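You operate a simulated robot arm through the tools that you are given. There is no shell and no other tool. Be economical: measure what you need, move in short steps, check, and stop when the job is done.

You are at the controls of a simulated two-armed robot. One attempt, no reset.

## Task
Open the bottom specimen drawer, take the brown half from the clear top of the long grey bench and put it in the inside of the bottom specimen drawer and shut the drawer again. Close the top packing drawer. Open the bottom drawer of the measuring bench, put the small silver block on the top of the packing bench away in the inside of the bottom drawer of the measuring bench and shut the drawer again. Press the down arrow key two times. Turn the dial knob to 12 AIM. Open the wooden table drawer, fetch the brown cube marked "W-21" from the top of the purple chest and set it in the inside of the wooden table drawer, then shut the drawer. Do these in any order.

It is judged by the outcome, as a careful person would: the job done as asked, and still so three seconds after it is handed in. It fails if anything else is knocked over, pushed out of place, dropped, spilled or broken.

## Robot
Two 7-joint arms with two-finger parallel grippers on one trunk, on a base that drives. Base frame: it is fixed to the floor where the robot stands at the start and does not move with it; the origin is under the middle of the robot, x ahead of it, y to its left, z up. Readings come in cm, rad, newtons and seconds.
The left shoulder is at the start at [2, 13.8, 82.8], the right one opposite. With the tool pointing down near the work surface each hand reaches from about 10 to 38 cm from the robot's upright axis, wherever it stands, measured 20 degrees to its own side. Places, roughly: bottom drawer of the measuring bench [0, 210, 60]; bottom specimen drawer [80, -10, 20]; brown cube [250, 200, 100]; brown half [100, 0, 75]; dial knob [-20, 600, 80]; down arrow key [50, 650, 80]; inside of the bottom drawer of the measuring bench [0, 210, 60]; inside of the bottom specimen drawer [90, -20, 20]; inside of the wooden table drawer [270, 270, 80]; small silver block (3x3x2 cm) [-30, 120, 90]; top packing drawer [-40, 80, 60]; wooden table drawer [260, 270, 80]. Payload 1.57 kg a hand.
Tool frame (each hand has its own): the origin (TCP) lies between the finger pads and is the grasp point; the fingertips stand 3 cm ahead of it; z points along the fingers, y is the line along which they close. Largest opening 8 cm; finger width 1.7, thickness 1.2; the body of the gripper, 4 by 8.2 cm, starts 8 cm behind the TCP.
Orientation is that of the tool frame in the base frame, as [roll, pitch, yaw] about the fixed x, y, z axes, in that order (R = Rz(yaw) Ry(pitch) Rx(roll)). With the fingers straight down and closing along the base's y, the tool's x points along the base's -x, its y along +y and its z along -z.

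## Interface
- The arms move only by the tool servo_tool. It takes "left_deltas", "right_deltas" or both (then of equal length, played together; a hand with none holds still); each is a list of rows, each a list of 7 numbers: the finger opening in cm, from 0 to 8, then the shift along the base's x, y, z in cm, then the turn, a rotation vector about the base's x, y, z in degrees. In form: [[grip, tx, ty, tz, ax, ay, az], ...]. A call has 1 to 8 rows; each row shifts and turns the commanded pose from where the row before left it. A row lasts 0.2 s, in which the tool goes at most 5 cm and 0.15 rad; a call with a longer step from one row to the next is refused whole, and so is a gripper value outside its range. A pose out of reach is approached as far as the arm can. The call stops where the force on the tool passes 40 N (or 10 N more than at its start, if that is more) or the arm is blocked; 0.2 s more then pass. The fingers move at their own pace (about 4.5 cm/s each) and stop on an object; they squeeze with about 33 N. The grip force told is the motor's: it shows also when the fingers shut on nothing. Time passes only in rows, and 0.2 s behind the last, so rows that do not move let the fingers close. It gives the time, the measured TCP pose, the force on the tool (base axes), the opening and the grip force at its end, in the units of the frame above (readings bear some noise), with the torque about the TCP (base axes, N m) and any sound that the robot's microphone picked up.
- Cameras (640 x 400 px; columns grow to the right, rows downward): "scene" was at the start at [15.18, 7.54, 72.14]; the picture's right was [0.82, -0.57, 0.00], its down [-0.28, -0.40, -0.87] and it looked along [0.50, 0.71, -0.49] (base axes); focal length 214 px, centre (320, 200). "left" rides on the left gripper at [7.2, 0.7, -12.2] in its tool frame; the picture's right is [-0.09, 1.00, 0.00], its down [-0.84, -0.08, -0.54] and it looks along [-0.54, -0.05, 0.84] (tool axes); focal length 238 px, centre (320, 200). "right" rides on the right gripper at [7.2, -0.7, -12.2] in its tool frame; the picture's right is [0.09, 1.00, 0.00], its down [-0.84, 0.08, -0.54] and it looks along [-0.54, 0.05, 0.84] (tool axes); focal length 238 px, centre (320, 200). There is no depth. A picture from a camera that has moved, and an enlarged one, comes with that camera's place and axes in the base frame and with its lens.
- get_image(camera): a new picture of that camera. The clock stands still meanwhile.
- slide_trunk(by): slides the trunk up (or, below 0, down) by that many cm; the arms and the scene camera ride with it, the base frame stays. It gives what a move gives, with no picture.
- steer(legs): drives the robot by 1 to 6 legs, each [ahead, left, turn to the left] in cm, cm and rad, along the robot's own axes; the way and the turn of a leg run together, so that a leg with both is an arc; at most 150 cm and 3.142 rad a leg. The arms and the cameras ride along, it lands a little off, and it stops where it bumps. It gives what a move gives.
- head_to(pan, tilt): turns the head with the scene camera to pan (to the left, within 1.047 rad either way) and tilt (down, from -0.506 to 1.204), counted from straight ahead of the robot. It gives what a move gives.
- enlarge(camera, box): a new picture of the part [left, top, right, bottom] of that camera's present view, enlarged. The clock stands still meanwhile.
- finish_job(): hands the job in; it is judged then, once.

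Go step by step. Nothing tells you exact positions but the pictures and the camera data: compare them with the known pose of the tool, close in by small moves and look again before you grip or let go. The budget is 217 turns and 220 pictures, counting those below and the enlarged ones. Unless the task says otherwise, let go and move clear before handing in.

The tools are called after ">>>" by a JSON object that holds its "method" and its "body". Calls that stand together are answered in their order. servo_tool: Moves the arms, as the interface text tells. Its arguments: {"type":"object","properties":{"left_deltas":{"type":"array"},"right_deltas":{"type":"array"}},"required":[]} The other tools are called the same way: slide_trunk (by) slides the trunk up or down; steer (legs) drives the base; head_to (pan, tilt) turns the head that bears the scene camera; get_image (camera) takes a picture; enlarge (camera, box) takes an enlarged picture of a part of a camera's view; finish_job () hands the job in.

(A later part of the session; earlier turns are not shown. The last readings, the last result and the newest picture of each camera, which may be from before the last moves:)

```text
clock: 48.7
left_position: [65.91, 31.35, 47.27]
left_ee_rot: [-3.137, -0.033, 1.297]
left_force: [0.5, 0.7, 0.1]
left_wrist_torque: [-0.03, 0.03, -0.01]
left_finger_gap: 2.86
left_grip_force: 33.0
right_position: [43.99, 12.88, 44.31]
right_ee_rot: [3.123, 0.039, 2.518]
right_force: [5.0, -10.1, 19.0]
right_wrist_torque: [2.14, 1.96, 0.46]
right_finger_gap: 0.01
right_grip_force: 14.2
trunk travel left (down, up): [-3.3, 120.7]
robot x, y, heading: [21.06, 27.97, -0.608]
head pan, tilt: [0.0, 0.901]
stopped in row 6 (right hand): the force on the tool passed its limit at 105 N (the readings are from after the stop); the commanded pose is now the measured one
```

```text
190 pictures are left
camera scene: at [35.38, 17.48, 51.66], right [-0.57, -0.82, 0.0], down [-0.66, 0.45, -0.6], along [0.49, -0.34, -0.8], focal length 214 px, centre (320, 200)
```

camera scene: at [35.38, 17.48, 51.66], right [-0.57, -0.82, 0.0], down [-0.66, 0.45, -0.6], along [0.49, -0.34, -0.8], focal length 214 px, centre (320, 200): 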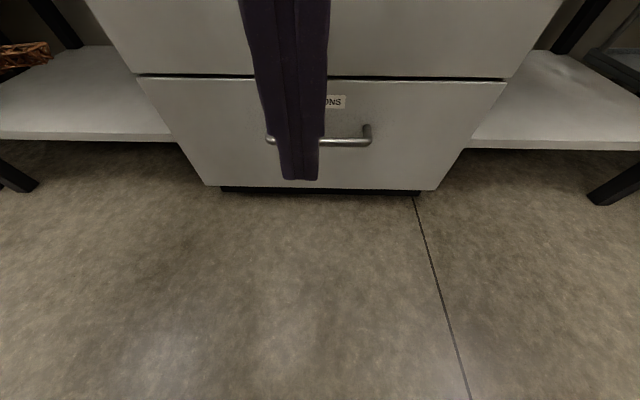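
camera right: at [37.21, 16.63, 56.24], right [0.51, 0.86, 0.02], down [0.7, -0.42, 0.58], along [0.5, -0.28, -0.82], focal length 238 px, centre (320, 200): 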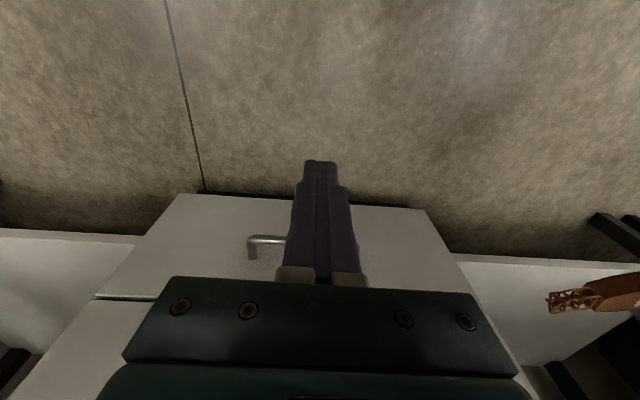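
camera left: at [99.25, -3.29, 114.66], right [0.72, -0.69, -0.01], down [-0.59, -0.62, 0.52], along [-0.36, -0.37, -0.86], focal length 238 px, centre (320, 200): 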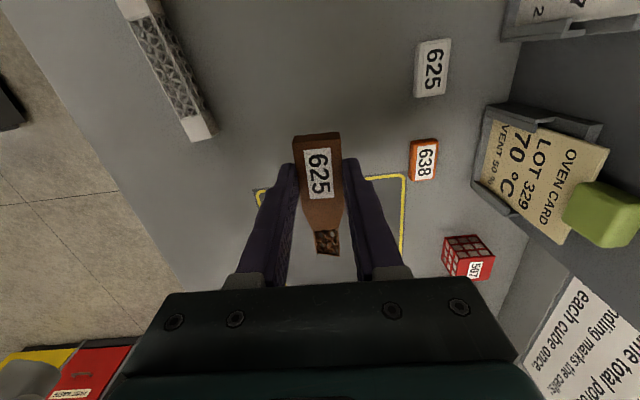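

My gripper brushed my own head while tilting. I'll move forward away from it, then continue the tilt.

>>> {"method": "servo_tool", "body": {"right_deltas": [[0, 2.4, -1.7, -1.5, 0, 0, 0], [0, 2.4, -1.7, -1.5, 0, 0, 0], [0, 1.6, -1.2, -1.5, -4.6, -6.6, 0], [0, 1.6, -1.2, -1.5, -4.6, -6.6, 0], [0, 0.8, -0.6, -1.5, -4.6, -6.6, 0], [0, 0.8, -0.6, -1.5, -4.6, -6.6, 0]]}}

>>> {"method": "get_image", "body": {"camera": "right"}}

>>> {"method": "get_image", "body": {"camera": "scene"}}

```text
clock: 50.1
left_position: [65.93, 31.2, 47.31]
left_ee_rot: [-3.136, -0.032, 1.297]
left_force: [-0.1, 0.5, -0.8]
left_wrist_torque: [0.01, -0.02, -0.01]
left_finger_gap: 2.82
left_grip_force: 33.1
right_position: [53.37, 6.03, 35.21]
right_ee_rot: [3.115, 0.6, 2.515]
right_force: [-0.6, -0.2, -0.2]
right_wrist_torque: [-0.01, -0.03, -0.02]
right_finger_gap: 0.0
right_grip_force: 21.4
trunk travel left (down, up): [-3.3, 120.7]
robot x, y, heading: [21.23, 27.1, -0.612]
head pan, tilt: [0.0, 0.901]
```

```text
189 pictures are left
camera right: at [42.49, 12.68, 41.2], right [0.51, 0.86, -0.03], down [0.35, -0.17, 0.92], along [0.79, -0.48, -0.39], focal length 238 px, centre (320, 200)
```

right: 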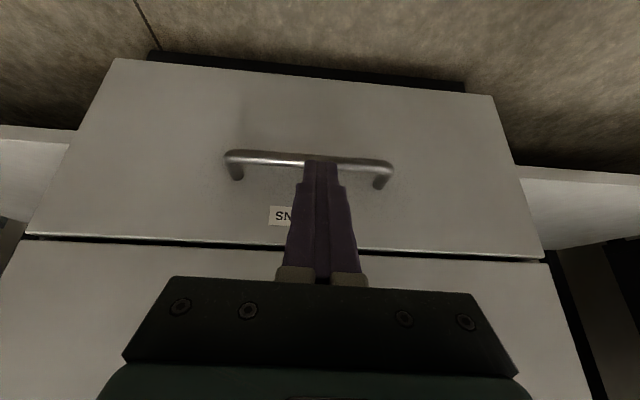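

```text
188 pictures are left
camera scene: at [35.46, 17.37, 51.87], right [-0.57, -0.82, 0.0], down [-0.64, 0.45, -0.62], along [0.51, -0.36, -0.78], focal length 214 px, centre (320, 200)
```

scene: 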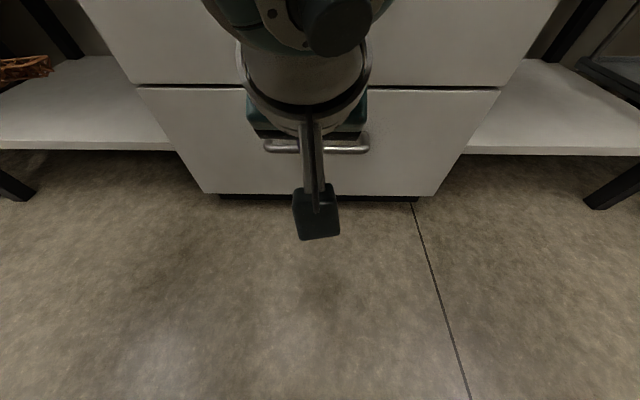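

>>> {"method": "servo_tool", "body": {"right_deltas": [[0, 1.8, -1.3, -0.5, 0, 0, 0], [0, 1.8, -1.3, -0.5, 0, 0, 0], [0, 1.8, -1.3, -0.3, 0, 0, 0], [0, 1.2, -0.8, 0, 0, 0, 0]]}}

>>> {"method": "get_image", "body": {"camera": "right"}}

```text
clock: 51.1
left_position: [66.05, 31.32, 47.27]
left_ee_rot: [-3.135, -0.031, 1.298]
left_force: [0.3, 0.6, -1.6]
left_wrist_torque: [-0.03, 0.02, -0.03]
left_finger_gap: 2.85
left_grip_force: 33.2
right_position: [60.21, 1.11, 33.84]
right_ee_rot: [3.114, 0.6, 2.515]
right_force: [0.0, -0.3, 0.7]
right_wrist_torque: [0.01, 0.03, 0.02]
right_finger_gap: 0.02
right_grip_force: 21.3
trunk travel left (down, up): [-3.3, 120.7]
robot x, y, heading: [21.13, 27.0, -0.61]
head pan, tilt: [0.0, 0.901]
```

```text
187 pictures are left
camera right: at [49.26, 7.85, 39.87], right [0.51, 0.86, -0.03], down [0.35, -0.17, 0.92], along [0.79, -0.48, -0.39], focal length 238 px, centre (320, 200)
```

right: 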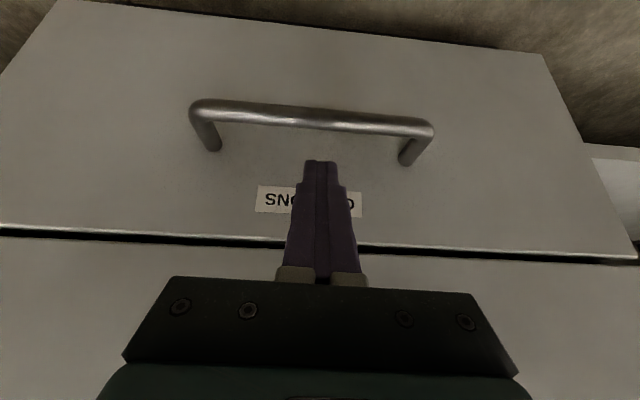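

>>> {"method": "servo_tool", "body": {"right_deltas": [[0, 0.8, -0.6, 0, 4.8, 6.85, 0], [0, 0.8, -0.5, 0, 0, 0, 0], [0, 0, 0, -1.2, 0, 0, 0], [0, 0, 0, -1.2, 0, 0, 0], [0, 0, 0, -0.8, 0, 0, 0]]}}

>>> {"method": "get_image", "body": {"camera": "right"}}

```text
clock: 52.3
left_position: [66.06, 31.34, 47.24]
left_ee_rot: [-3.137, -0.031, 1.298]
left_force: [0.1, -1.2, -0.2]
left_wrist_torque: [-0.02, 0.02, 0.01]
left_finger_gap: 2.84
left_grip_force: 33.4
right_position: [61.77, 0.31, 30.73]
right_ee_rot: [3.116, 0.456, 2.517]
right_force: [0.2, 0.7, -0.4]
right_wrist_torque: [0.0, 0.02, -0.04]
right_finger_gap: 0.01
right_grip_force: 21.7
trunk travel left (down, up): [-3.3, 120.7]
robot x, y, heading: [20.81, 27.38, -0.613]
head pan, tilt: [0.0, 0.901]
```

```text
186 pictures are left
camera right: at [51.67, 6.31, 38.51], right [0.51, 0.86, -0.02], down [0.45, -0.25, 0.86], along [0.73, -0.44, -0.52], focal length 238 px, centre (320, 200)
```

right: 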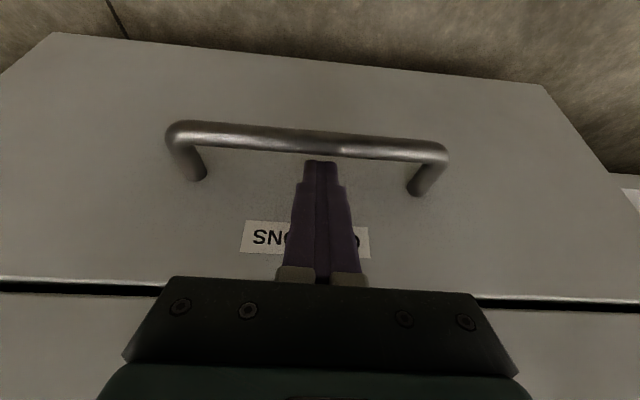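

>>> {"method": "servo_tool", "body": {"right_deltas": [[0, 0, 0, -0.8, 0, 0, 0], [0, 0, 0, -0.8, 0, 0, 0], [0, 0, 0, -0.8, 0, 0, 0]]}}

>>> {"method": "get_image", "body": {"camera": "right"}}

```text
clock: 53.1
left_position: [66.54, 31.2, 47.21]
left_ee_rot: [3.142, -0.032, 1.297]
left_force: [-0.1, 0.7, 1.1]
left_wrist_torque: [0.0, 0.01, 0.0]
left_finger_gap: 2.89
left_grip_force: 33.0
right_position: [61.77, -0.57, 28.82]
right_ee_rot: [3.123, 0.466, 2.508]
right_force: [6.2, -2.7, 8.9]
right_wrist_torque: [-0.04, -0.07, 0.02]
right_finger_gap: 0.0
right_grip_force: 21.9
right hand out of reach, approached as far as the arm can: row 3
trunk travel left (down, up): [-3.3, 120.7]
robot x, y, heading: [20.77, 27.47, -0.612]
head pan, tilt: [0.0, 0.901]
```

```text
185 pictures are left
camera right: at [51.7, 5.58, 36.46], right [0.52, 0.86, -0.02], down [0.45, -0.24, 0.86], along [0.73, -0.46, -0.51], focal length 238 px, centre (320, 200)
```

right: 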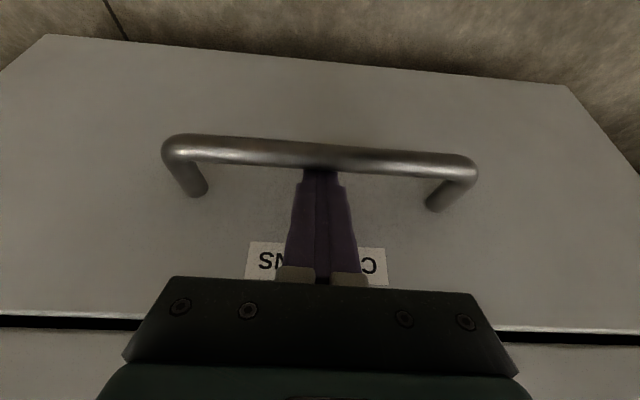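

>>> {"method": "slide_trunk", "body": {"by": -1.5}}

>>> {"method": "servo_tool", "body": {"right_deltas": [[0, -1.2, 0.9, 0, 0, 0, 0], [0, -1.6, 1.1, 0, 0, 0, 0], [0, -1.6, 1.1, 0, 0, 0, 0]]}}

>>> {"method": "get_image", "body": {"camera": "right"}}

```text
clock: 53.8
left_position: [66.21, 31.2, 45.78]
left_ee_rot: [-3.14, -0.03, 1.297]
left_force: [-0.9, -0.6, 0.6]
left_wrist_torque: [-0.02, -0.01, -0.01]
left_finger_gap: 2.86
left_grip_force: 32.9
right_position: [61.49, -0.54, 27.02]
right_ee_rot: [3.12, 0.456, 2.509]
right_force: [2.9, -3.1, 5.7]
right_wrist_torque: [-0.06, 0.08, 0.06]
right_finger_gap: 0.0
right_grip_force: 21.6
trunk travel left (down, up): [-1.8, 122.2]
robot x, y, heading: [20.88, 27.58, -0.612]
head pan, tilt: [0.0, 0.901]
```

```text
clock: 54.5
left_position: [65.94, 31.29, 45.7]
left_ee_rot: [-3.135, -0.03, 1.298]
left_force: [-0.1, 0.2, 0.1]
left_wrist_torque: [0.0, 0.0, 0.04]
left_finger_gap: 2.83
left_grip_force: 32.9
right_position: [56.79, 3.45, 26.91]
right_ee_rot: [3.117, 0.455, 2.514]
right_force: [2.3, -0.2, 1.8]
right_wrist_torque: [-0.04, 0.04, 0.03]
right_finger_gap: 0.01
right_grip_force: 21.4
trunk travel left (down, up): [-1.8, 122.2]
robot x, y, heading: [20.93, 27.24, -0.614]
head pan, tilt: [0.0, 0.901]
```

```text
184 pictures are left
camera right: at [46.84, 9.51, 34.68], right [0.51, 0.86, -0.02], down [0.45, -0.25, 0.86], along [0.73, -0.44, -0.52], focal length 238 px, centre (320, 200)
```

right: 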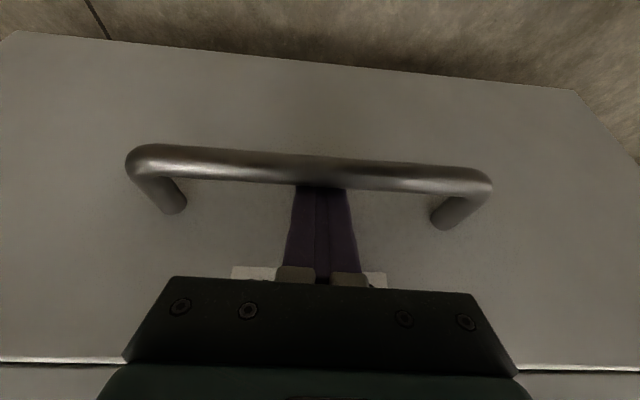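

>>> {"method": "servo_tool", "body": {"right_deltas": [[0, -1.8, 1.27, 0, 0, 0, 0], [0, -1.8, 1.27, 0, 0, 0, 0], [0, -1.8, 1.27, 0, 0, 0, 0], [0, -1.8, 1.27, 0, 0, 0, 0], [0, -1.8, 1.27, 0, 0, 0, 0], [0, -1.8, 1.27, 0, 0, 0, 0]]}}

>>> {"method": "get_image", "body": {"camera": "scene"}}

```text
clock: 56.0
left_position: [66.07, 31.23, 45.65]
left_ee_rot: [-3.135, -0.032, 1.297]
left_force: [-0.1, 0.0, -0.4]
left_wrist_torque: [0.0, -0.02, 0.02]
left_finger_gap: 2.84
left_grip_force: 33.2
right_position: [46.06, 11.16, 26.85]
right_ee_rot: [3.118, 0.453, 2.517]
right_force: [2.3, -1.0, 0.0]
right_wrist_torque: [0.0, -0.01, -0.01]
right_finger_gap: 0.0
right_grip_force: 21.3
trunk travel left (down, up): [-1.8, 122.2]
robot x, y, heading: [21.22, 27.5, -0.613]
head pan, tilt: [0.0, 0.901]
```

```text
183 pictures are left
camera scene: at [35.49, 17.36, 50.36], right [-0.57, -0.82, 0.0], down [-0.64, 0.45, -0.62], along [0.51, -0.36, -0.78], focal length 214 px, centre (320, 200)
```

scene: 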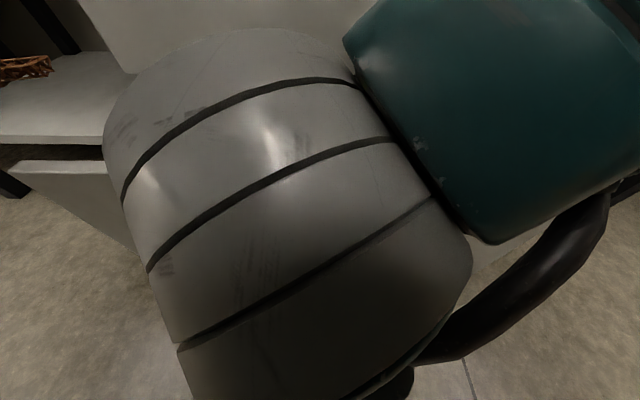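

>>> {"method": "steer", "body": {"legs": [[-6, 0, 0]]}}

>>> {"method": "get_image", "body": {"camera": "right"}}

>>> {"method": "get_image", "body": {"camera": "left"}}

```text
clock: 56.9
left_position: [61.57, 34.32, 45.89]
left_ee_rot: [-3.138, -0.029, 1.297]
left_force: [0.8, 0.0, -0.7]
left_wrist_torque: [-0.01, 0.08, 0.02]
left_finger_gap: 2.88
left_grip_force: 33.5
right_position: [41.8, 14.02, 26.99]
right_ee_rot: [3.117, 0.46, 2.515]
right_force: [-0.2, -0.2, 0.0]
right_wrist_torque: [0.05, 0.07, -0.03]
right_finger_gap: 0.0
right_grip_force: 20.8
trunk travel left (down, up): [-1.8, 122.2]
robot x, y, heading: [16.09, 30.89, -0.609]
head pan, tilt: [0.0, 0.901]
```

```text
182 pictures are left
camera right: at [31.71, 20.2, 34.78], right [0.51, 0.86, -0.02], down [0.45, -0.25, 0.86], along [0.73, -0.44, -0.51], focal length 238 px, centre (320, 200)
```

right: 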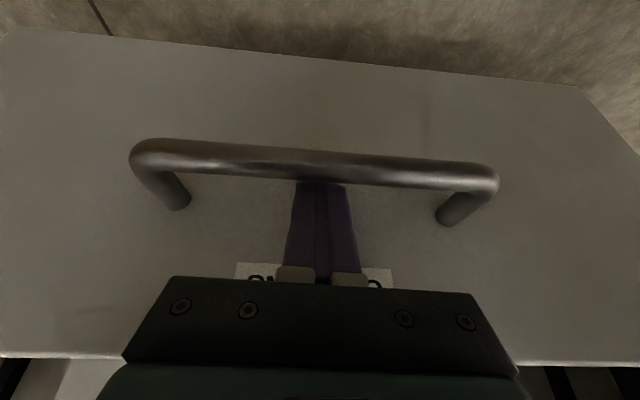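

```text
181 pictures are left
camera left: at [64.11, 40.77, 58.22], right [0.93, -0.36, 0.0], down [-0.3, -0.8, 0.52], along [-0.19, -0.48, -0.86], focal length 238 px, centre (320, 200)
```

left: 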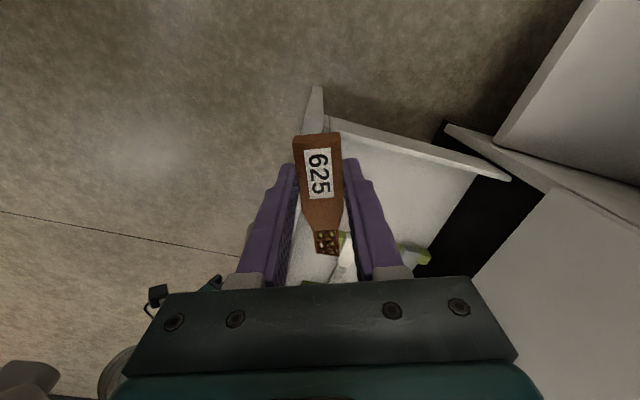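

The drawer is open about 24 cm, with contents on its middle; I'll move the left hand above the empty left part of the drawer.

>>> {"method": "servo_tool", "body": {"left_deltas": [[0, 0.4, -3, 0, 0, 0, 0], [0, 0.4, -3, 0, 0, 0, 0], [0, 0.4, -3, 0, 0, 0, 0], [0, 0.4, -2.6, -2, 0, 0, 0], [0, 0, 0, -3, 0, 0, 0]]}}

>>> {"method": "get_image", "body": {"camera": "left"}}

```text
clock: 58.1
left_position: [62.56, 23.05, 40.74]
left_ee_rot: [-3.138, -0.032, 1.298]
left_force: [-0.2, 0.2, -0.5]
left_wrist_torque: [-0.02, 0.03, 0.01]
left_finger_gap: 2.87
left_grip_force: 32.8
right_position: [41.4, 14.4, 26.92]
right_ee_rot: [3.116, 0.456, 2.516]
right_force: [-0.4, -1.2, 1.1]
right_wrist_torque: [0.02, 0.0, 0.01]
right_finger_gap: 0.0
right_grip_force: 21.1
trunk travel left (down, up): [-1.8, 122.2]
robot x, y, heading: [16.24, 30.54, -0.612]
head pan, tilt: [0.0, 0.901]
```

```text
180 pictures are left
camera left: at [65.19, 29.44, 53.06], right [0.93, -0.36, -0.01], down [-0.3, -0.8, 0.52], along [-0.19, -0.48, -0.86], focal length 238 px, centre (320, 200)
```

left: 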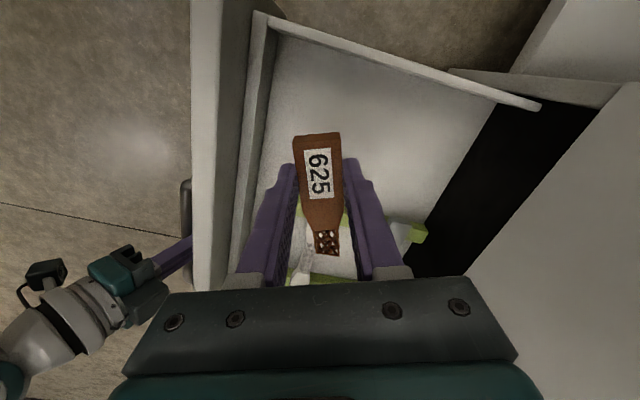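

>>> {"method": "servo_tool", "body": {"left_deltas": [[0, 0.2, 0.2, -3, 0, 0, 0], [0, 0.2, 0.2, -3, 0, 0, 0], [0, 0, 0, -3, 0, 0, 0], [0, 0, 0, -2.5, 0, 0, 0]]}}

>>> {"method": "get_image", "body": {"camera": "left"}}

```text
clock: 59.1
left_position: [62.86, 23.58, 29.18]
left_ee_rot: [-3.137, -0.032, 1.298]
left_force: [0.3, 0.6, 0.1]
left_wrist_torque: [-0.03, -0.01, 0.02]
left_finger_gap: 2.86
left_grip_force: 33.0
right_position: [41.37, 14.28, 26.97]
right_ee_rot: [3.118, 0.456, 2.514]
right_force: [0.4, 0.8, 0.1]
right_wrist_torque: [0.02, -0.01, -0.02]
right_finger_gap: 0.01
right_grip_force: 20.9
trunk travel left (down, up): [-1.8, 122.2]
robot x, y, heading: [16.3, 30.7, -0.608]
head pan, tilt: [0.0, 0.901]
```

```text
179 pictures are left
camera left: at [65.56, 29.81, 41.63], right [0.93, -0.36, -0.01], down [-0.3, -0.8, 0.52], along [-0.19, -0.48, -0.86], focal length 238 px, centre (320, 200)
```

left: 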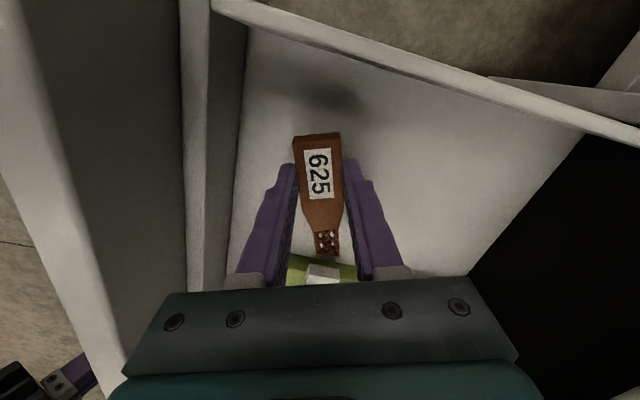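

>>> {"method": "servo_tool", "body": {"left_deltas": [[0, 0, 0, -2, 0, 0, 0], [0, 0, 0, -1.5, 0, 0, 0], [0, 0, 0, -1, 0, 0, 0], [0, 0, 0, -0.6, 0, 0, 0], [0, 0, 0, -0.6, 0, 0, 0], [0, 0, 0, -0.5, 0, 0, 0]]}}

>>> {"method": "get_image", "body": {"camera": "left"}}

```text
clock: 59.8
left_position: [63.53, 23.31, 26.19]
left_ee_rot: [3.137, -0.025, 1.296]
left_force: [-0.2, 1.2, 10.4]
left_wrist_torque: [0.18, 0.02, 0.01]
left_finger_gap: 2.84
left_grip_force: 33.0
right_position: [41.74, 14.07, 27.15]
right_ee_rot: [3.118, 0.462, 2.515]
right_force: [2.5, -0.9, 1.5]
right_wrist_torque: [-0.02, 0.05, 0.0]
right_finger_gap: 0.0
right_grip_force: 21.8
trunk travel left (down, up): [-1.8, 122.2]
robot x, y, heading: [16.13, 30.44, -0.611]
head pan, tilt: [0.0, 0.901]
stopped in row 3 (left hand): the force on the tool passed its limit at 59 N (the readings are from after the stop); the commanded pose is now the measured one
```

```text
178 pictures are left
camera left: at [66.14, 29.63, 38.43], right [0.93, -0.36, 0.0], down [-0.31, -0.8, 0.52], along [-0.19, -0.49, -0.85], focal length 238 px, centre (320, 200)
```

left: 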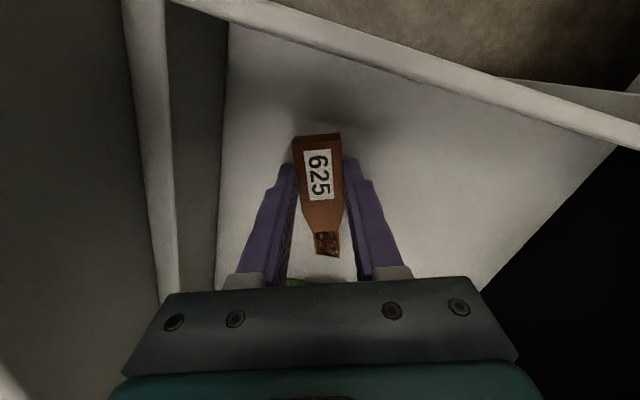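

Touched the drawer floor. Release and rise.

>>> {"method": "servo_tool", "body": {"left_deltas": [[2.9, 0, 0, 0.2, 0, 0, 0], [4.5, 0, 0, 0, 0, 0, 0], [5, 0, 0, 0, 0, 0, 0], [5, 0, 0, 0.5, 0, 0, 0], [5, 0, 0, 3, 0, 0, 0], [5, 0, 0, 4, 0, 0, 0], [5, 0, 0, 4, 0, 0, 0], [5, 0, 0, 4, 0, 0, 0]]}}

>>> {"method": "get_image", "body": {"camera": "left"}}

```text
clock: 61.6
left_position: [63.68, 23.24, 41.65]
left_ee_rot: [3.141, -0.024, 1.297]
left_force: [0.2, -0.5, 0.1]
left_wrist_torque: [-0.01, 0.0, 0.0]
left_finger_gap: 4.99
left_grip_force: 0.0
right_position: [41.49, 14.26, 26.95]
right_ee_rot: [3.119, 0.461, 2.516]
right_force: [3.2, -0.4, 1.2]
right_wrist_torque: [-0.03, 0.03, 0.02]
right_finger_gap: 0.0
right_grip_force: 21.2
trunk travel left (down, up): [-1.8, 122.2]
robot x, y, heading: [16.19, 30.87, -0.61]
head pan, tilt: [0.0, 0.901]
```

```text
177 pictures are left
camera left: at [66.07, 29.67, 53.88], right [0.93, -0.36, 0.0], down [-0.3, -0.8, 0.52], along [-0.19, -0.49, -0.85], focal length 238 px, centre (320, 200)
```

left: 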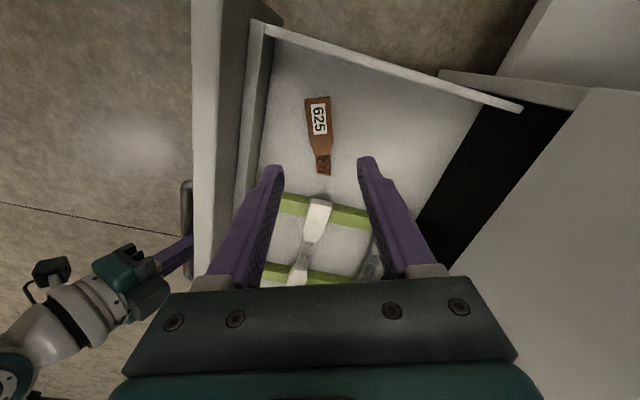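

The half lies flat in the drawer. Now push the drawer shut: base forward 6 cm, then the right arm.

>>> {"method": "steer", "body": {"legs": [[6, 0, 0]]}}

>>> {"method": "servo_tool", "body": {"right_deltas": [[0, 1.8, -1.27, 0, 0, 0, 0], [0, 1.8, -1.27, 0, 0, 0, 0], [0, 1.8, -1.27, 0, 0, 0, 0], [0, 1.8, -1.27, 0, 0, 0, 0], [0, 1.8, -1.27, 0, 0, 0, 0], [0, 1.8, -1.27, 0, 0, 0, 0], [0, 1.8, -1.27, 0, 0, 0, 0]]}}

>>> {"method": "get_image", "body": {"camera": "right"}}

```text
clock: 62.6
left_position: [67.99, 20.07, 41.47]
left_ee_rot: [-3.138, -0.025, 1.299]
left_force: [-0.1, 0.6, 0.1]
left_wrist_torque: [-0.03, -0.02, 0.02]
left_finger_gap: 4.99
left_grip_force: 0.1
right_position: [45.92, 11.08, 26.86]
right_ee_rot: [3.119, 0.452, 2.517]
right_force: [-0.5, -0.3, 0.7]
right_wrist_torque: [-0.08, -0.01, 0.0]
right_finger_gap: 0.0
right_grip_force: 20.8
trunk travel left (down, up): [-1.8, 122.2]
robot x, y, heading: [20.94, 27.37, -0.609]
head pan, tilt: [0.0, 0.901]
```

```text
clock: 64.2
left_position: [68.33, 19.84, 41.38]
left_ee_rot: [-3.139, -0.026, 1.297]
left_force: [-0.4, 0.2, 0.5]
left_wrist_torque: [0.0, 0.0, -0.02]
left_finger_gap: 5.02
left_grip_force: 0.0
right_position: [58.94, 2.03, 26.9]
right_ee_rot: [3.12, 0.457, 2.516]
right_force: [-1.7, 0.7, -0.4]
right_wrist_torque: [0.0, 0.06, -0.05]
right_finger_gap: 0.02
right_grip_force: 21.2
trunk travel left (down, up): [-1.8, 122.2]
robot x, y, heading: [21.03, 27.09, -0.608]
head pan, tilt: [0.0, 0.901]
```

```text
176 pictures are left
camera right: at [48.79, 8.07, 34.69], right [0.51, 0.86, -0.02], down [0.45, -0.25, 0.86], along [0.73, -0.44, -0.51], focal length 238 px, centre (320, 200)
```

right: 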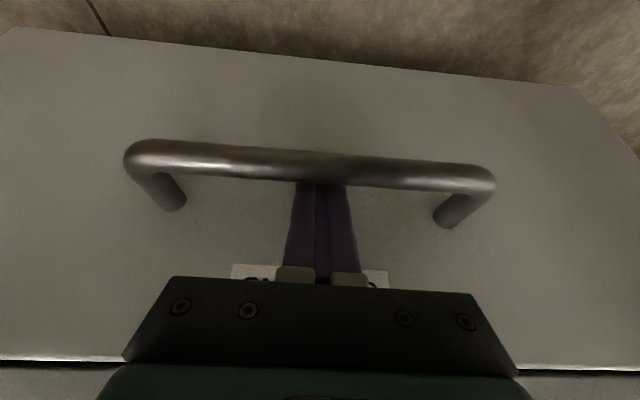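

>>> {"method": "servo_tool", "body": {"left_deltas": [[5, -2.5, 1.7, 1, 0, 0, 0], [5, -2.5, 1.7, 1, 0, 0, 0], [5, -2.5, 1.7, 1, 0, 0, 0]], "right_deltas": [[0, 0.8, -0.55, 0, 0, 0, 0], [0, 0.8, -0.55, 0, 0, 0, 0], [0, 0.6, -0.4, 0, 0, 0, 0]]}}

>>> {"method": "steer", "body": {"legs": [[2, 0, 0]]}}

>>> {"method": "get_image", "body": {"camera": "right"}}

>>> {"method": "get_image", "body": {"camera": "left"}}

```text
clock: 65.0
left_position: [60.85, 25.15, 44.46]
left_ee_rot: [-3.139, -0.026, 1.297]
left_force: [-0.5, -0.2, 0.4]
left_wrist_torque: [-0.03, 0.02, 0.02]
left_finger_gap: 4.98
left_grip_force: 0.0
right_position: [60.92, 0.62, 26.84]
right_ee_rot: [3.12, 0.46, 2.518]
right_force: [-3.0, 0.9, 1.5]
right_wrist_torque: [-0.03, 0.05, -0.02]
right_finger_gap: 0.01
right_grip_force: 21.1
trunk travel left (down, up): [-1.8, 122.2]
robot x, y, heading: [21.06, 27.47, -0.611]
head pan, tilt: [0.0, 0.901]
```

```text
clock: 65.8
left_position: [62.59, 23.79, 44.39]
left_ee_rot: [-3.14, -0.025, 1.297]
left_force: [-0.1, -0.7, -0.7]
left_wrist_torque: [0.01, -0.05, 0.0]
left_finger_gap: 5.0
left_grip_force: 0.0
right_position: [62.92, -0.73, 27.09]
right_ee_rot: [3.121, 0.46, 2.515]
right_force: [2.1, -1.8, 3.9]
right_wrist_torque: [-0.03, 0.08, 0.04]
right_finger_gap: 0.02
right_grip_force: 21.0
trunk travel left (down, up): [-1.8, 122.2]
robot x, y, heading: [23.01, 25.98, -0.607]
head pan, tilt: [0.0, 0.901]
```

```text
175 pictures are left
camera right: at [52.74, 5.35, 34.8], right [0.51, 0.86, -0.02], down [0.45, -0.24, 0.86], along [0.73, -0.45, -0.51], focal length 238 px, centre (320, 200)
```

right: 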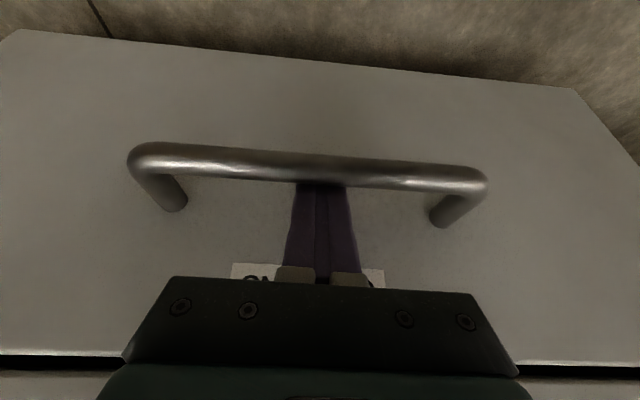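

```text
174 pictures are left
camera left: at [65.13, 30.27, 56.76], right [0.93, -0.36, 0.0], down [-0.3, -0.8, 0.52], along [-0.19, -0.49, -0.85], focal length 238 px, centre (320, 200)
```

left: 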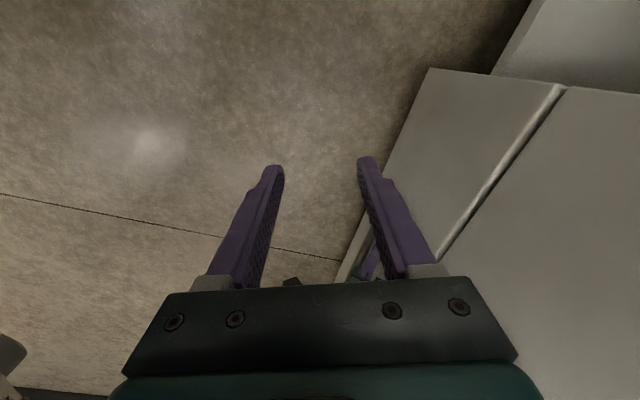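

>>> {"method": "servo_tool", "body": {"right_deltas": [[0, 0.4, -0.28, 0, 0, 0, 0], [0, 0.4, -0.28, 0, 0, 0, 0]]}}

>>> {"method": "enlarge", "body": {"camera": "left", "box": [330, 50, 600, 280]}}

```text
clock: 66.4
left_position: [62.45, 23.85, 44.36]
left_ee_rot: [-3.139, -0.024, 1.297]
left_force: [-0.2, 1.0, 0.7]
left_wrist_torque: [0.0, 0.01, 0.0]
left_finger_gap: 4.99
left_grip_force: 0.1
right_position: [62.82, -1.76, 26.98]
right_ee_rot: [3.126, 0.464, 2.507]
right_force: [0.2, 1.3, 0.0]
right_wrist_torque: [-0.09, -0.03, 0.0]
right_finger_gap: 0.0
right_grip_force: 21.5
right hand out of reach, approached as far as the arm can: row 2
trunk travel left (down, up): [-1.8, 122.2]
robot x, y, heading: [22.95, 26.05, -0.606]
head pan, tilt: [0.0, 0.901]
```

```text
1.74 times, centred on (465, 165) of left
camera zoom: at [65.02, 30.25, 56.71], right [0.93, -0.36, 0.0], down [-0.3, -0.8, 0.52], along [-0.19, -0.49, -0.85], focal length 414 px, centre (68, 261)
```

zoom: 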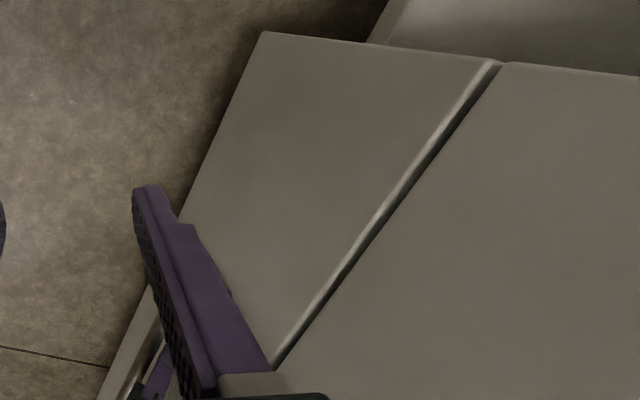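

>>> {"method": "steer", "body": {"legs": [[2, 0, 0]]}}

>>> {"method": "enlarge", "body": {"camera": "left", "box": [330, 50, 600, 280]}}

```text
clock: 67.3
left_position: [63.08, 23.3, 44.13]
left_ee_rot: [-3.132, -0.027, 1.297]
left_force: [-0.2, -1.0, 0.5]
left_wrist_torque: [0.0, -0.05, 0.01]
left_finger_gap: 5.0
left_grip_force: 0.1
right_position: [63.18, -1.71, 26.35]
right_ee_rot: [3.123, 0.437, 2.504]
right_force: [-17.7, 13.3, 7.4]
right_wrist_torque: [0.05, 0.37, -0.04]
right_finger_gap: 0.0
right_grip_force: 21.3
trunk travel left (down, up): [-1.8, 122.2]
robot x, y, heading: [24.18, 24.97, -0.609]
head pan, tilt: [0.0, 0.901]
stopped in leg 1: the force on the tool passed its limit at 47 N (the readings are from after the stop); the commanded pose is now the measured one
```

```text
1.74 times, centred on (465, 165) of left
camera zoom: at [65.66, 29.82, 56.49], right [0.93, -0.36, -0.01], down [-0.3, -0.8, 0.52], along [-0.19, -0.48, -0.85], focal length 414 px, centre (68, 261)
```

zoom: 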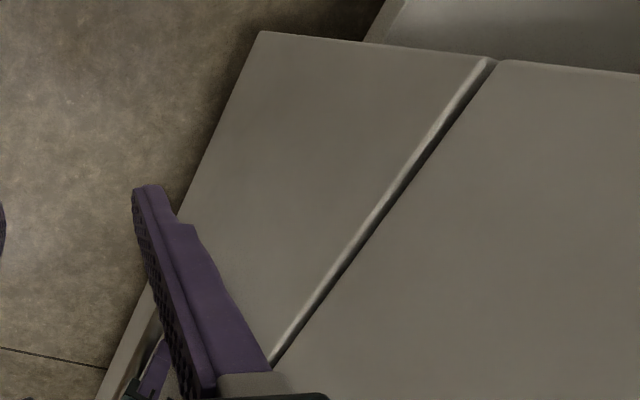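

Firmly shut. Withdraw the right hand from behind the bar along its own axis.

>>> {"method": "servo_tool", "body": {"right_deltas": [[0, -0.3, 0.2, 1.5, 0, 0, 0], [0, -0.6, 0.4, 1.6, 0, 0, 0], [0, -0.6, 0.4, 1.7, 0, 0, 0], [0, -1.5, 1, 1.8, 0, 0, 0], [0, -2, 1.4, 1, 0, 0, 0], [0, -2, 1.4, 0, 0, 0, 0]]}}

>>> {"method": "steer", "body": {"legs": [[-12, 0, 0]]}}

>>> {"method": "slide_trunk", "body": {"by": 25}}

>>> {"method": "get_image", "body": {"camera": "right"}}

```text
clock: 68.7
left_position: [63.89, 22.81, 44.36]
left_ee_rot: [-3.14, -0.024, 1.296]
left_force: [-0.3, 0.0, 0.0]
left_wrist_torque: [0.01, -0.01, -0.02]
left_finger_gap: 4.99
left_grip_force: 0.0
right_position: [57.27, 2.44, 34.55]
right_ee_rot: [3.125, 0.449, 2.505]
right_force: [-0.2, 0.2, 0.3]
right_wrist_torque: [0.0, -0.02, 0.01]
right_finger_gap: 0.0
right_grip_force: 21.2
trunk travel left (down, up): [-1.8, 122.2]
robot x, y, heading: [24.27, 25.04, -0.608]
head pan, tilt: [0.0, 0.901]
```

```text
clock: 69.9
left_position: [54.58, 29.35, 44.47]
left_ee_rot: [3.141, -0.023, 1.299]
left_force: [0.5, -0.7, 0.1]
left_wrist_torque: [-0.02, -0.01, -0.02]
left_finger_gap: 5.0
left_grip_force: 0.1
right_position: [48.1, 8.89, 34.58]
right_ee_rot: [3.122, 0.453, 2.505]
right_force: [-0.3, 0.8, 0.1]
right_wrist_torque: [0.04, -0.01, 0.02]
right_finger_gap: 0.0
right_grip_force: 21.3
trunk travel left (down, up): [-1.8, 122.2]
robot x, y, heading: [14.85, 31.36, -0.611]
head pan, tilt: [0.0, 0.901]
```

```text
clock: 72.5
left_position: [54.43, 29.5, 69.43]
left_ee_rot: [-3.14, -0.024, 1.299]
left_force: [-0.5, -0.5, -0.6]
left_wrist_torque: [0.0, 0.01, 0.01]
left_finger_gap: 5.01
left_grip_force: 0.1
right_position: [47.91, 9.0, 59.56]
right_ee_rot: [3.121, 0.45, 2.505]
right_force: [-0.2, -0.4, 0.5]
right_wrist_torque: [0.0, 0.01, -0.04]
right_finger_gap: 0.0
right_grip_force: 21.6
trunk travel left (down, up): [-26.8, 97.2]
robot x, y, heading: [15.04, 32.12, -0.611]
head pan, tilt: [0.0, 0.901]
```

```text
171 pictures are left
camera right: at [37.87, 15.28, 67.41], right [0.52, 0.86, -0.02], down [0.46, -0.25, 0.85], along [0.72, -0.45, -0.52], focal length 238 px, centre (320, 200)
```

right: 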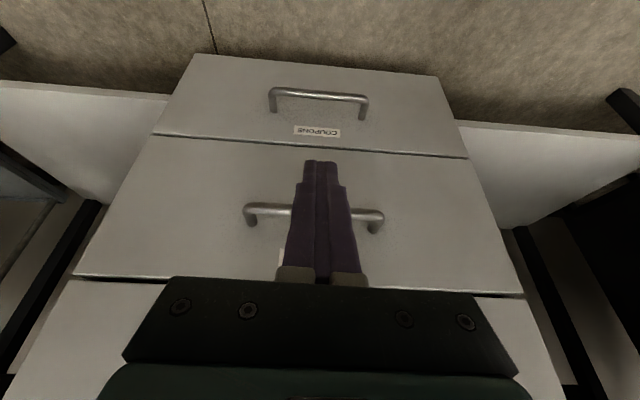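

Drawer shut and clear. Now turn about to the packing bench behind me and raise the trunk to see it.

>>> {"method": "steer", "body": {"legs": [[0, 0, 1.57], [0, 0, 1.57]]}}

>>> {"method": "slide_trunk", "body": {"by": 35}}

>>> {"method": "head_to", "body": {"pan": 0, "tilt": 0.5}}

>>> {"method": "get_image", "body": {"camera": "scene"}}

>>> {"method": "head_to", "body": {"pan": -0.8, "tilt": 0.5}}

>>> {"method": "get_image", "body": {"camera": "scene"}}

```text
clock: 80.5
left_position: [-24.95, 34.69, 69.49]
left_ee_rot: [-3.139, -0.025, -1.86]
left_force: [0.2, -0.4, 0.4]
left_wrist_torque: [-0.01, -0.01, -0.01]
left_finger_gap: 5.02
left_grip_force: 0.0
right_position: [-17.97, 54.98, 59.51]
right_ee_rot: [3.121, 0.451, -0.655]
right_force: [-1.3, 0.2, -0.3]
right_wrist_torque: [-0.01, 0.01, 0.04]
right_finger_gap: 0.01
right_grip_force: 21.5
trunk travel left (down, up): [-26.8, 97.2]
robot x, y, heading: [14.68, 31.53, 2.515]
head pan, tilt: [0.0, 0.901]
```

```text
clock: 83.9
left_position: [-24.86, 34.51, 104.47]
left_ee_rot: [-3.138, -0.024, -1.86]
left_force: [-0.7, 0.4, 0.1]
left_wrist_torque: [-0.02, -0.02, 0.02]
left_finger_gap: 5.0
left_grip_force: 0.0
right_position: [-17.93, 54.81, 94.5]
right_ee_rot: [3.121, 0.45, -0.655]
right_force: [-0.8, -0.5, 0.0]
right_wrist_torque: [-0.02, -0.01, -0.03]
right_finger_gap: 0.0
right_grip_force: 20.9
trunk travel left (down, up): [-61.8, 62.2]
robot x, y, heading: [14.74, 31.43, 2.513]
head pan, tilt: [0.0, 0.901]
```

```text
clock: 84.8
left_position: [-24.87, 34.54, 104.44]
left_ee_rot: [-3.14, -0.025, -1.86]
left_force: [0.2, -0.4, 0.4]
left_wrist_torque: [-0.02, -0.01, -0.01]
left_finger_gap: 4.99
left_grip_force: 0.1
right_position: [-17.86, 54.87, 94.57]
right_ee_rot: [3.122, 0.451, -0.654]
right_force: [0.7, -0.4, 0.2]
right_wrist_torque: [0.03, 0.05, 0.02]
right_finger_gap: 0.0
right_grip_force: 21.4
trunk travel left (down, up): [-61.8, 62.2]
robot x, y, heading: [14.57, 32.14, 2.52]
head pan, tilt: [0.0, 0.499]
```

```text
170 pictures are left
camera scene: at [-0.69, 42.99, 113.75], right [0.59, 0.81, 0.0], down [0.39, -0.28, -0.88], along [-0.71, 0.52, -0.48], focal length 214 px, centre (320, 200)
```

scene: 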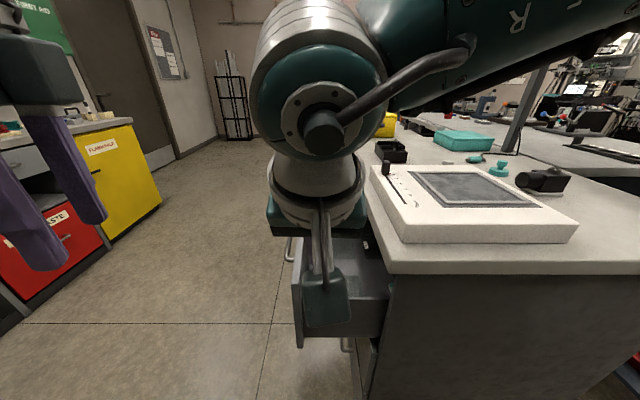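

```text
clock: 85.9
left_position: [-24.95, 34.67, 104.34]
left_ee_rot: [-3.14, -0.025, -1.862]
left_force: [0.7, 0.2, 0.5]
left_wrist_torque: [0.0, -0.02, 0.02]
left_finger_gap: 5.0
left_grip_force: 0.0
right_position: [-17.96, 54.84, 94.5]
right_ee_rot: [3.123, 0.45, -0.654]
right_force: [-0.4, 0.1, 0.0]
right_wrist_torque: [-0.04, -0.04, -0.03]
right_finger_gap: 0.02
right_grip_force: 21.7
trunk travel left (down, up): [-61.8, 62.2]
robot x, y, heading: [14.99, 32.35, 2.519]
head pan, tilt: [-0.799, 0.499]
```

```text
169 pictures are left
camera scene: at [5.36, 46.65, 113.76], right [0.99, 0.14, 0.0], down [0.07, -0.47, -0.88], along [-0.13, 0.87, -0.48], focal length 214 px, centre (320, 200)
```

scene: 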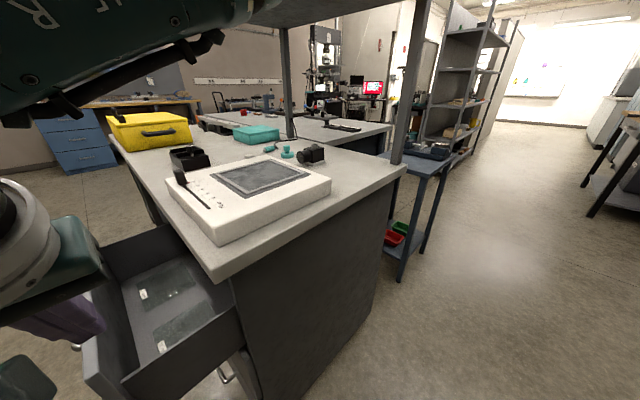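

>>> {"method": "enlarge", "body": {"camera": "scene", "box": [100, 90, 420, 250]}}

>>> {"method": "enlarge", "body": {"camera": "scene", "box": [250, 60, 460, 190]}}

```text
2.00 times, centred on (260, 170) of scene
camera zoom: at [5.36, 46.65, 113.76], right [0.99, 0.14, 0.0], down [0.07, -0.47, -0.88], along [-0.13, 0.87, -0.48], focal length 429 px, centre (440, 260)
```

zoom: 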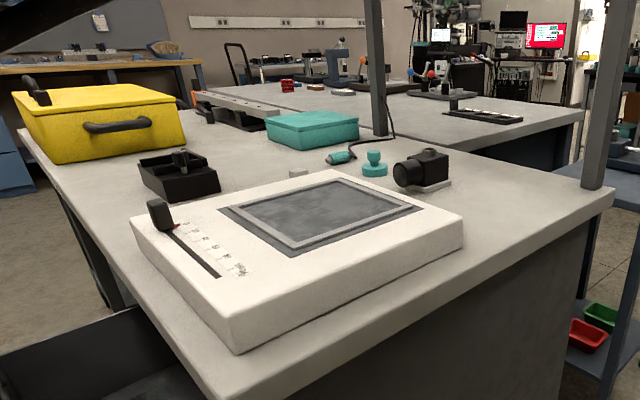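

```text
3.05 times, centred on (355, 125) of scene
camera zoom: at [5.36, 46.65, 113.76], right [0.99, 0.14, 0.0], down [0.07, -0.47, -0.88], along [-0.13, 0.87, -0.48], focal length 654 px, centre (213, 429)
```

zoom: 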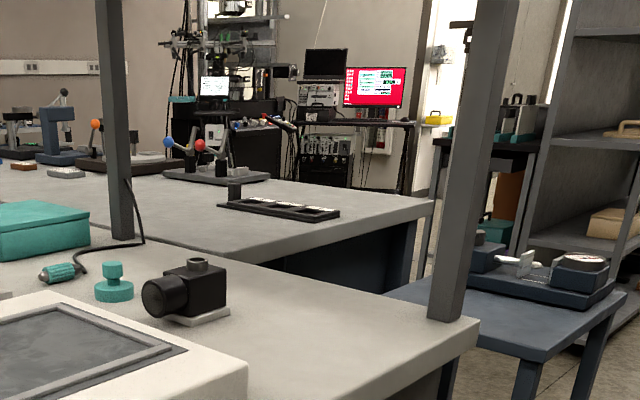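

The open top packing drawer faces back along −l. I'll circle round to stand in front of the packing bench's drawers.

>>> {"method": "steer", "body": {"legs": [[0, 65, 0], [75, 0, 0], [0, 0, -1.56]]}}

>>> {"method": "head_to", "body": {"pan": 0, "tilt": 0.6}}

>>> {"method": "get_image", "body": {"camera": "scene"}}

```text
clock: 97.0
left_position: [-81.5, 60.74, 104.45]
left_ee_rot: [-3.139, -0.023, 2.858]
left_force: [-0.2, -0.4, 0.4]
left_wrist_torque: [-0.02, -0.01, -0.01]
left_finger_gap: 4.96
left_grip_force: 0.1
right_position: [-61.14, 54.01, 94.56]
right_ee_rot: [3.123, 0.45, -2.217]
right_force: [-0.1, 0.8, -0.3]
right_wrist_torque: [0.06, 0.01, 0.0]
right_finger_gap: 0.0
right_grip_force: 21.6
trunk travel left (down, up): [-61.8, 62.2]
robot x, y, heading: [-83.95, 21.34, 0.954]
head pan, tilt: [-0.799, 0.499]
```

```text
clock: 98.1
left_position: [-81.5, 60.73, 104.39]
left_ee_rot: [-3.141, -0.025, 2.858]
left_force: [-0.3, -0.9, -0.8]
left_wrist_torque: [-0.03, 0.02, 0.03]
left_finger_gap: 5.01
left_grip_force: 0.1
right_position: [-61.09, 54.05, 94.56]
right_ee_rot: [3.123, 0.45, -2.217]
right_force: [0.2, 1.2, -0.1]
right_wrist_torque: [-0.01, 0.0, 0.01]
right_finger_gap: 0.0
right_grip_force: 20.9
trunk travel left (down, up): [-61.8, 62.2]
robot x, y, heading: [-83.93, 21.39, 0.952]
head pan, tilt: [0.0, 0.6]
```

```text
166 pictures are left
camera scene: at [-73.16, 36.61, 112.85], right [0.81, -0.58, 0.0], down [-0.33, -0.46, -0.83], along [0.48, 0.67, -0.56], focal length 214 px, centre (320, 200)
```

scene: 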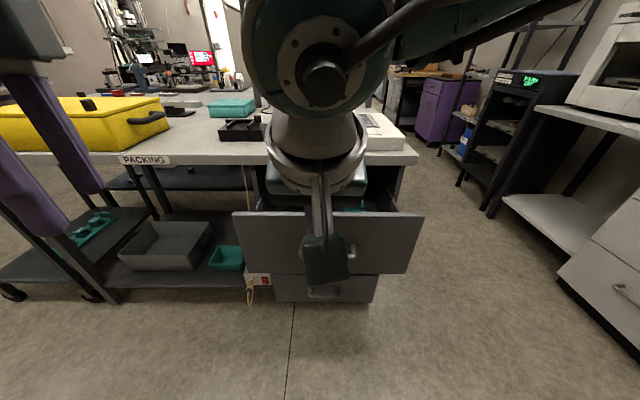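

The drawer front is ahead. I'll lower the trunk so the closed right fingers face the middle of the drawer front, then look.

>>> {"method": "slide_trunk", "body": {"by": -18}}

>>> {"method": "get_image", "body": {"camera": "scene"}}

>>> {"method": "get_image", "body": {"camera": "right"}}

```text
clock: 100.1
left_position: [-81.52, 60.93, 86.47]
left_ee_rot: [-3.14, -0.024, 2.858]
left_force: [-0.4, -0.5, 0.7]
left_wrist_torque: [-0.05, 0.01, -0.02]
left_finger_gap: 5.0
left_grip_force: 0.1
right_position: [-61.17, 54.07, 76.42]
right_ee_rot: [3.124, 0.45, -2.216]
right_force: [0.2, -0.2, 0.2]
right_wrist_torque: [0.0, 0.0, -0.02]
right_finger_gap: 0.0
right_grip_force: 21.4
trunk travel left (down, up): [-43.8, 80.2]
robot x, y, heading: [-84.05, 20.84, 0.954]
head pan, tilt: [0.0, 0.6]
```

```text
165 pictures are left
camera scene: at [-73.16, 36.62, 94.85], right [0.81, -0.58, 0.0], down [-0.33, -0.46, -0.83], along [0.48, 0.67, -0.56], focal length 214 px, centre (320, 200)
```

scene: 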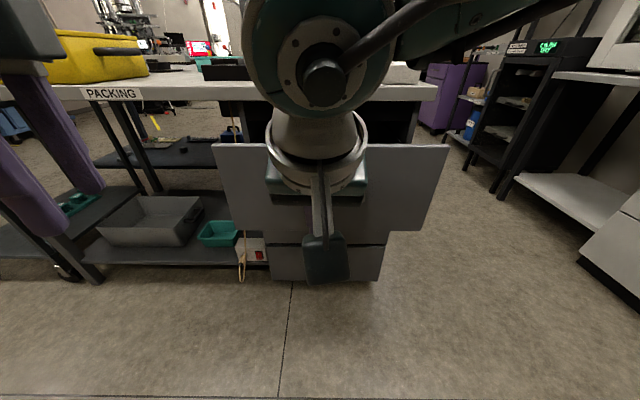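

```text
164 pictures are left
camera right: at [-67.43, 44.03, 84.42], right [-0.85, 0.53, -0.02], down [0.26, 0.45, 0.85], along [0.46, 0.72, -0.52], focal length 238 px, centre (320, 200)
```

right: 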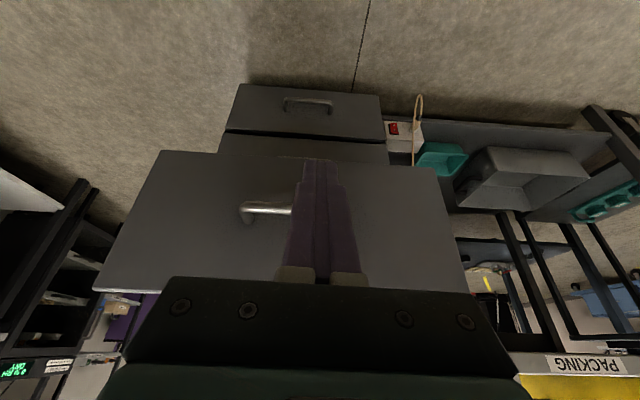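

>>> {"method": "steer", "body": {"legs": [[18, 0, 0]]}}

>>> {"method": "get_image", "body": {"camera": "right"}}

```text
clock: 101.6
left_position: [-71.35, 75.46, 86.49]
left_ee_rot: [-3.14, -0.023, 2.861]
left_force: [-0.2, -0.7, 0.3]
left_wrist_torque: [-0.02, -0.04, -0.01]
left_finger_gap: 4.98
left_grip_force: 0.1
right_position: [-50.88, 68.74, 76.49]
right_ee_rot: [3.122, 0.451, -2.213]
right_force: [-0.7, 0.5, -1.3]
right_wrist_torque: [-0.03, 0.02, -0.02]
right_finger_gap: 0.0
right_grip_force: 20.9
trunk travel left (down, up): [-43.8, 80.2]
robot x, y, heading: [-73.83, 35.68, 0.951]
head pan, tilt: [0.0, 0.6]
```

```text
163 pictures are left
camera right: at [-57.21, 58.61, 84.42], right [-0.85, 0.52, -0.02], down [0.26, 0.45, 0.85], along [0.46, 0.72, -0.52], focal length 238 px, centre (320, 200)
```

right: 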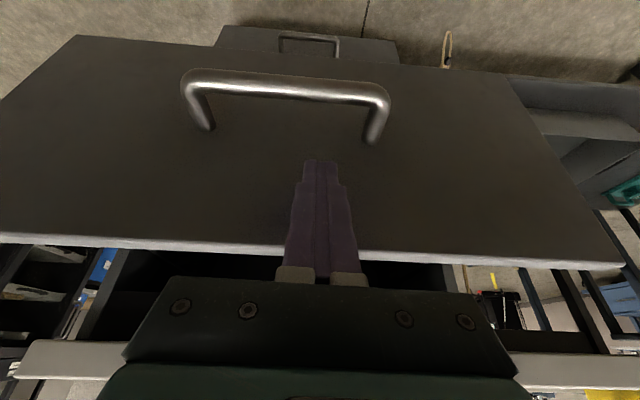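

>>> {"method": "steer", "body": {"legs": [[11, 0, 0]]}}

>>> {"method": "get_image", "body": {"camera": "right"}}

>>> {"method": "get_image", "body": {"camera": "scene"}}

```text
clock: 102.8
left_position: [-64.95, 84.43, 86.5]
left_ee_rot: [-3.138, -0.026, 2.864]
left_force: [0.7, 0.9, 0.5]
left_wrist_torque: [-0.01, 0.06, 0.0]
left_finger_gap: 5.03
left_grip_force: 0.0
right_position: [-44.38, 77.76, 76.56]
right_ee_rot: [3.12, 0.45, -2.211]
right_force: [-0.1, -0.5, 0.0]
right_wrist_torque: [0.0, 0.0, 0.0]
right_finger_gap: 0.0
right_grip_force: 21.2
trunk travel left (down, up): [-43.8, 80.2]
robot x, y, heading: [-67.53, 45.1, 0.951]
head pan, tilt: [0.0, 0.6]
```

```text
162 pictures are left
camera right: at [-50.78, 67.75, 84.42], right [-0.85, 0.52, -0.02], down [0.26, 0.45, 0.85], along [0.46, 0.72, -0.52], focal length 238 px, centre (320, 200)
```

right: 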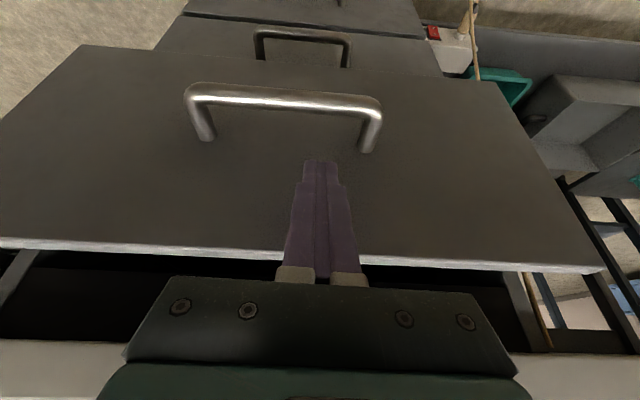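

```text
161 pictures are left
camera scene: at [-56.47, 60.32, 94.86], right [0.82, -0.58, 0.0], down [-0.33, -0.46, -0.83], along [0.48, 0.67, -0.56], focal length 214 px, centre (320, 200)
```

scene: 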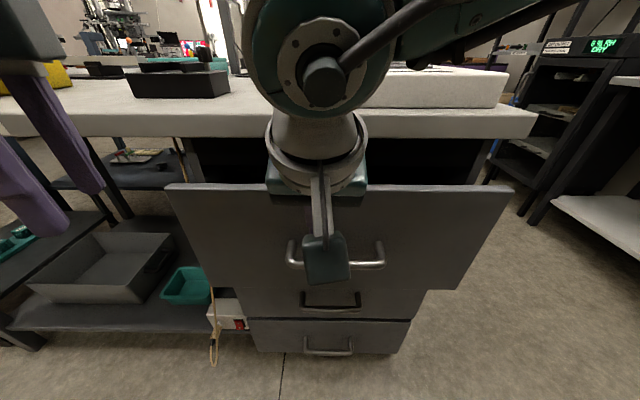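

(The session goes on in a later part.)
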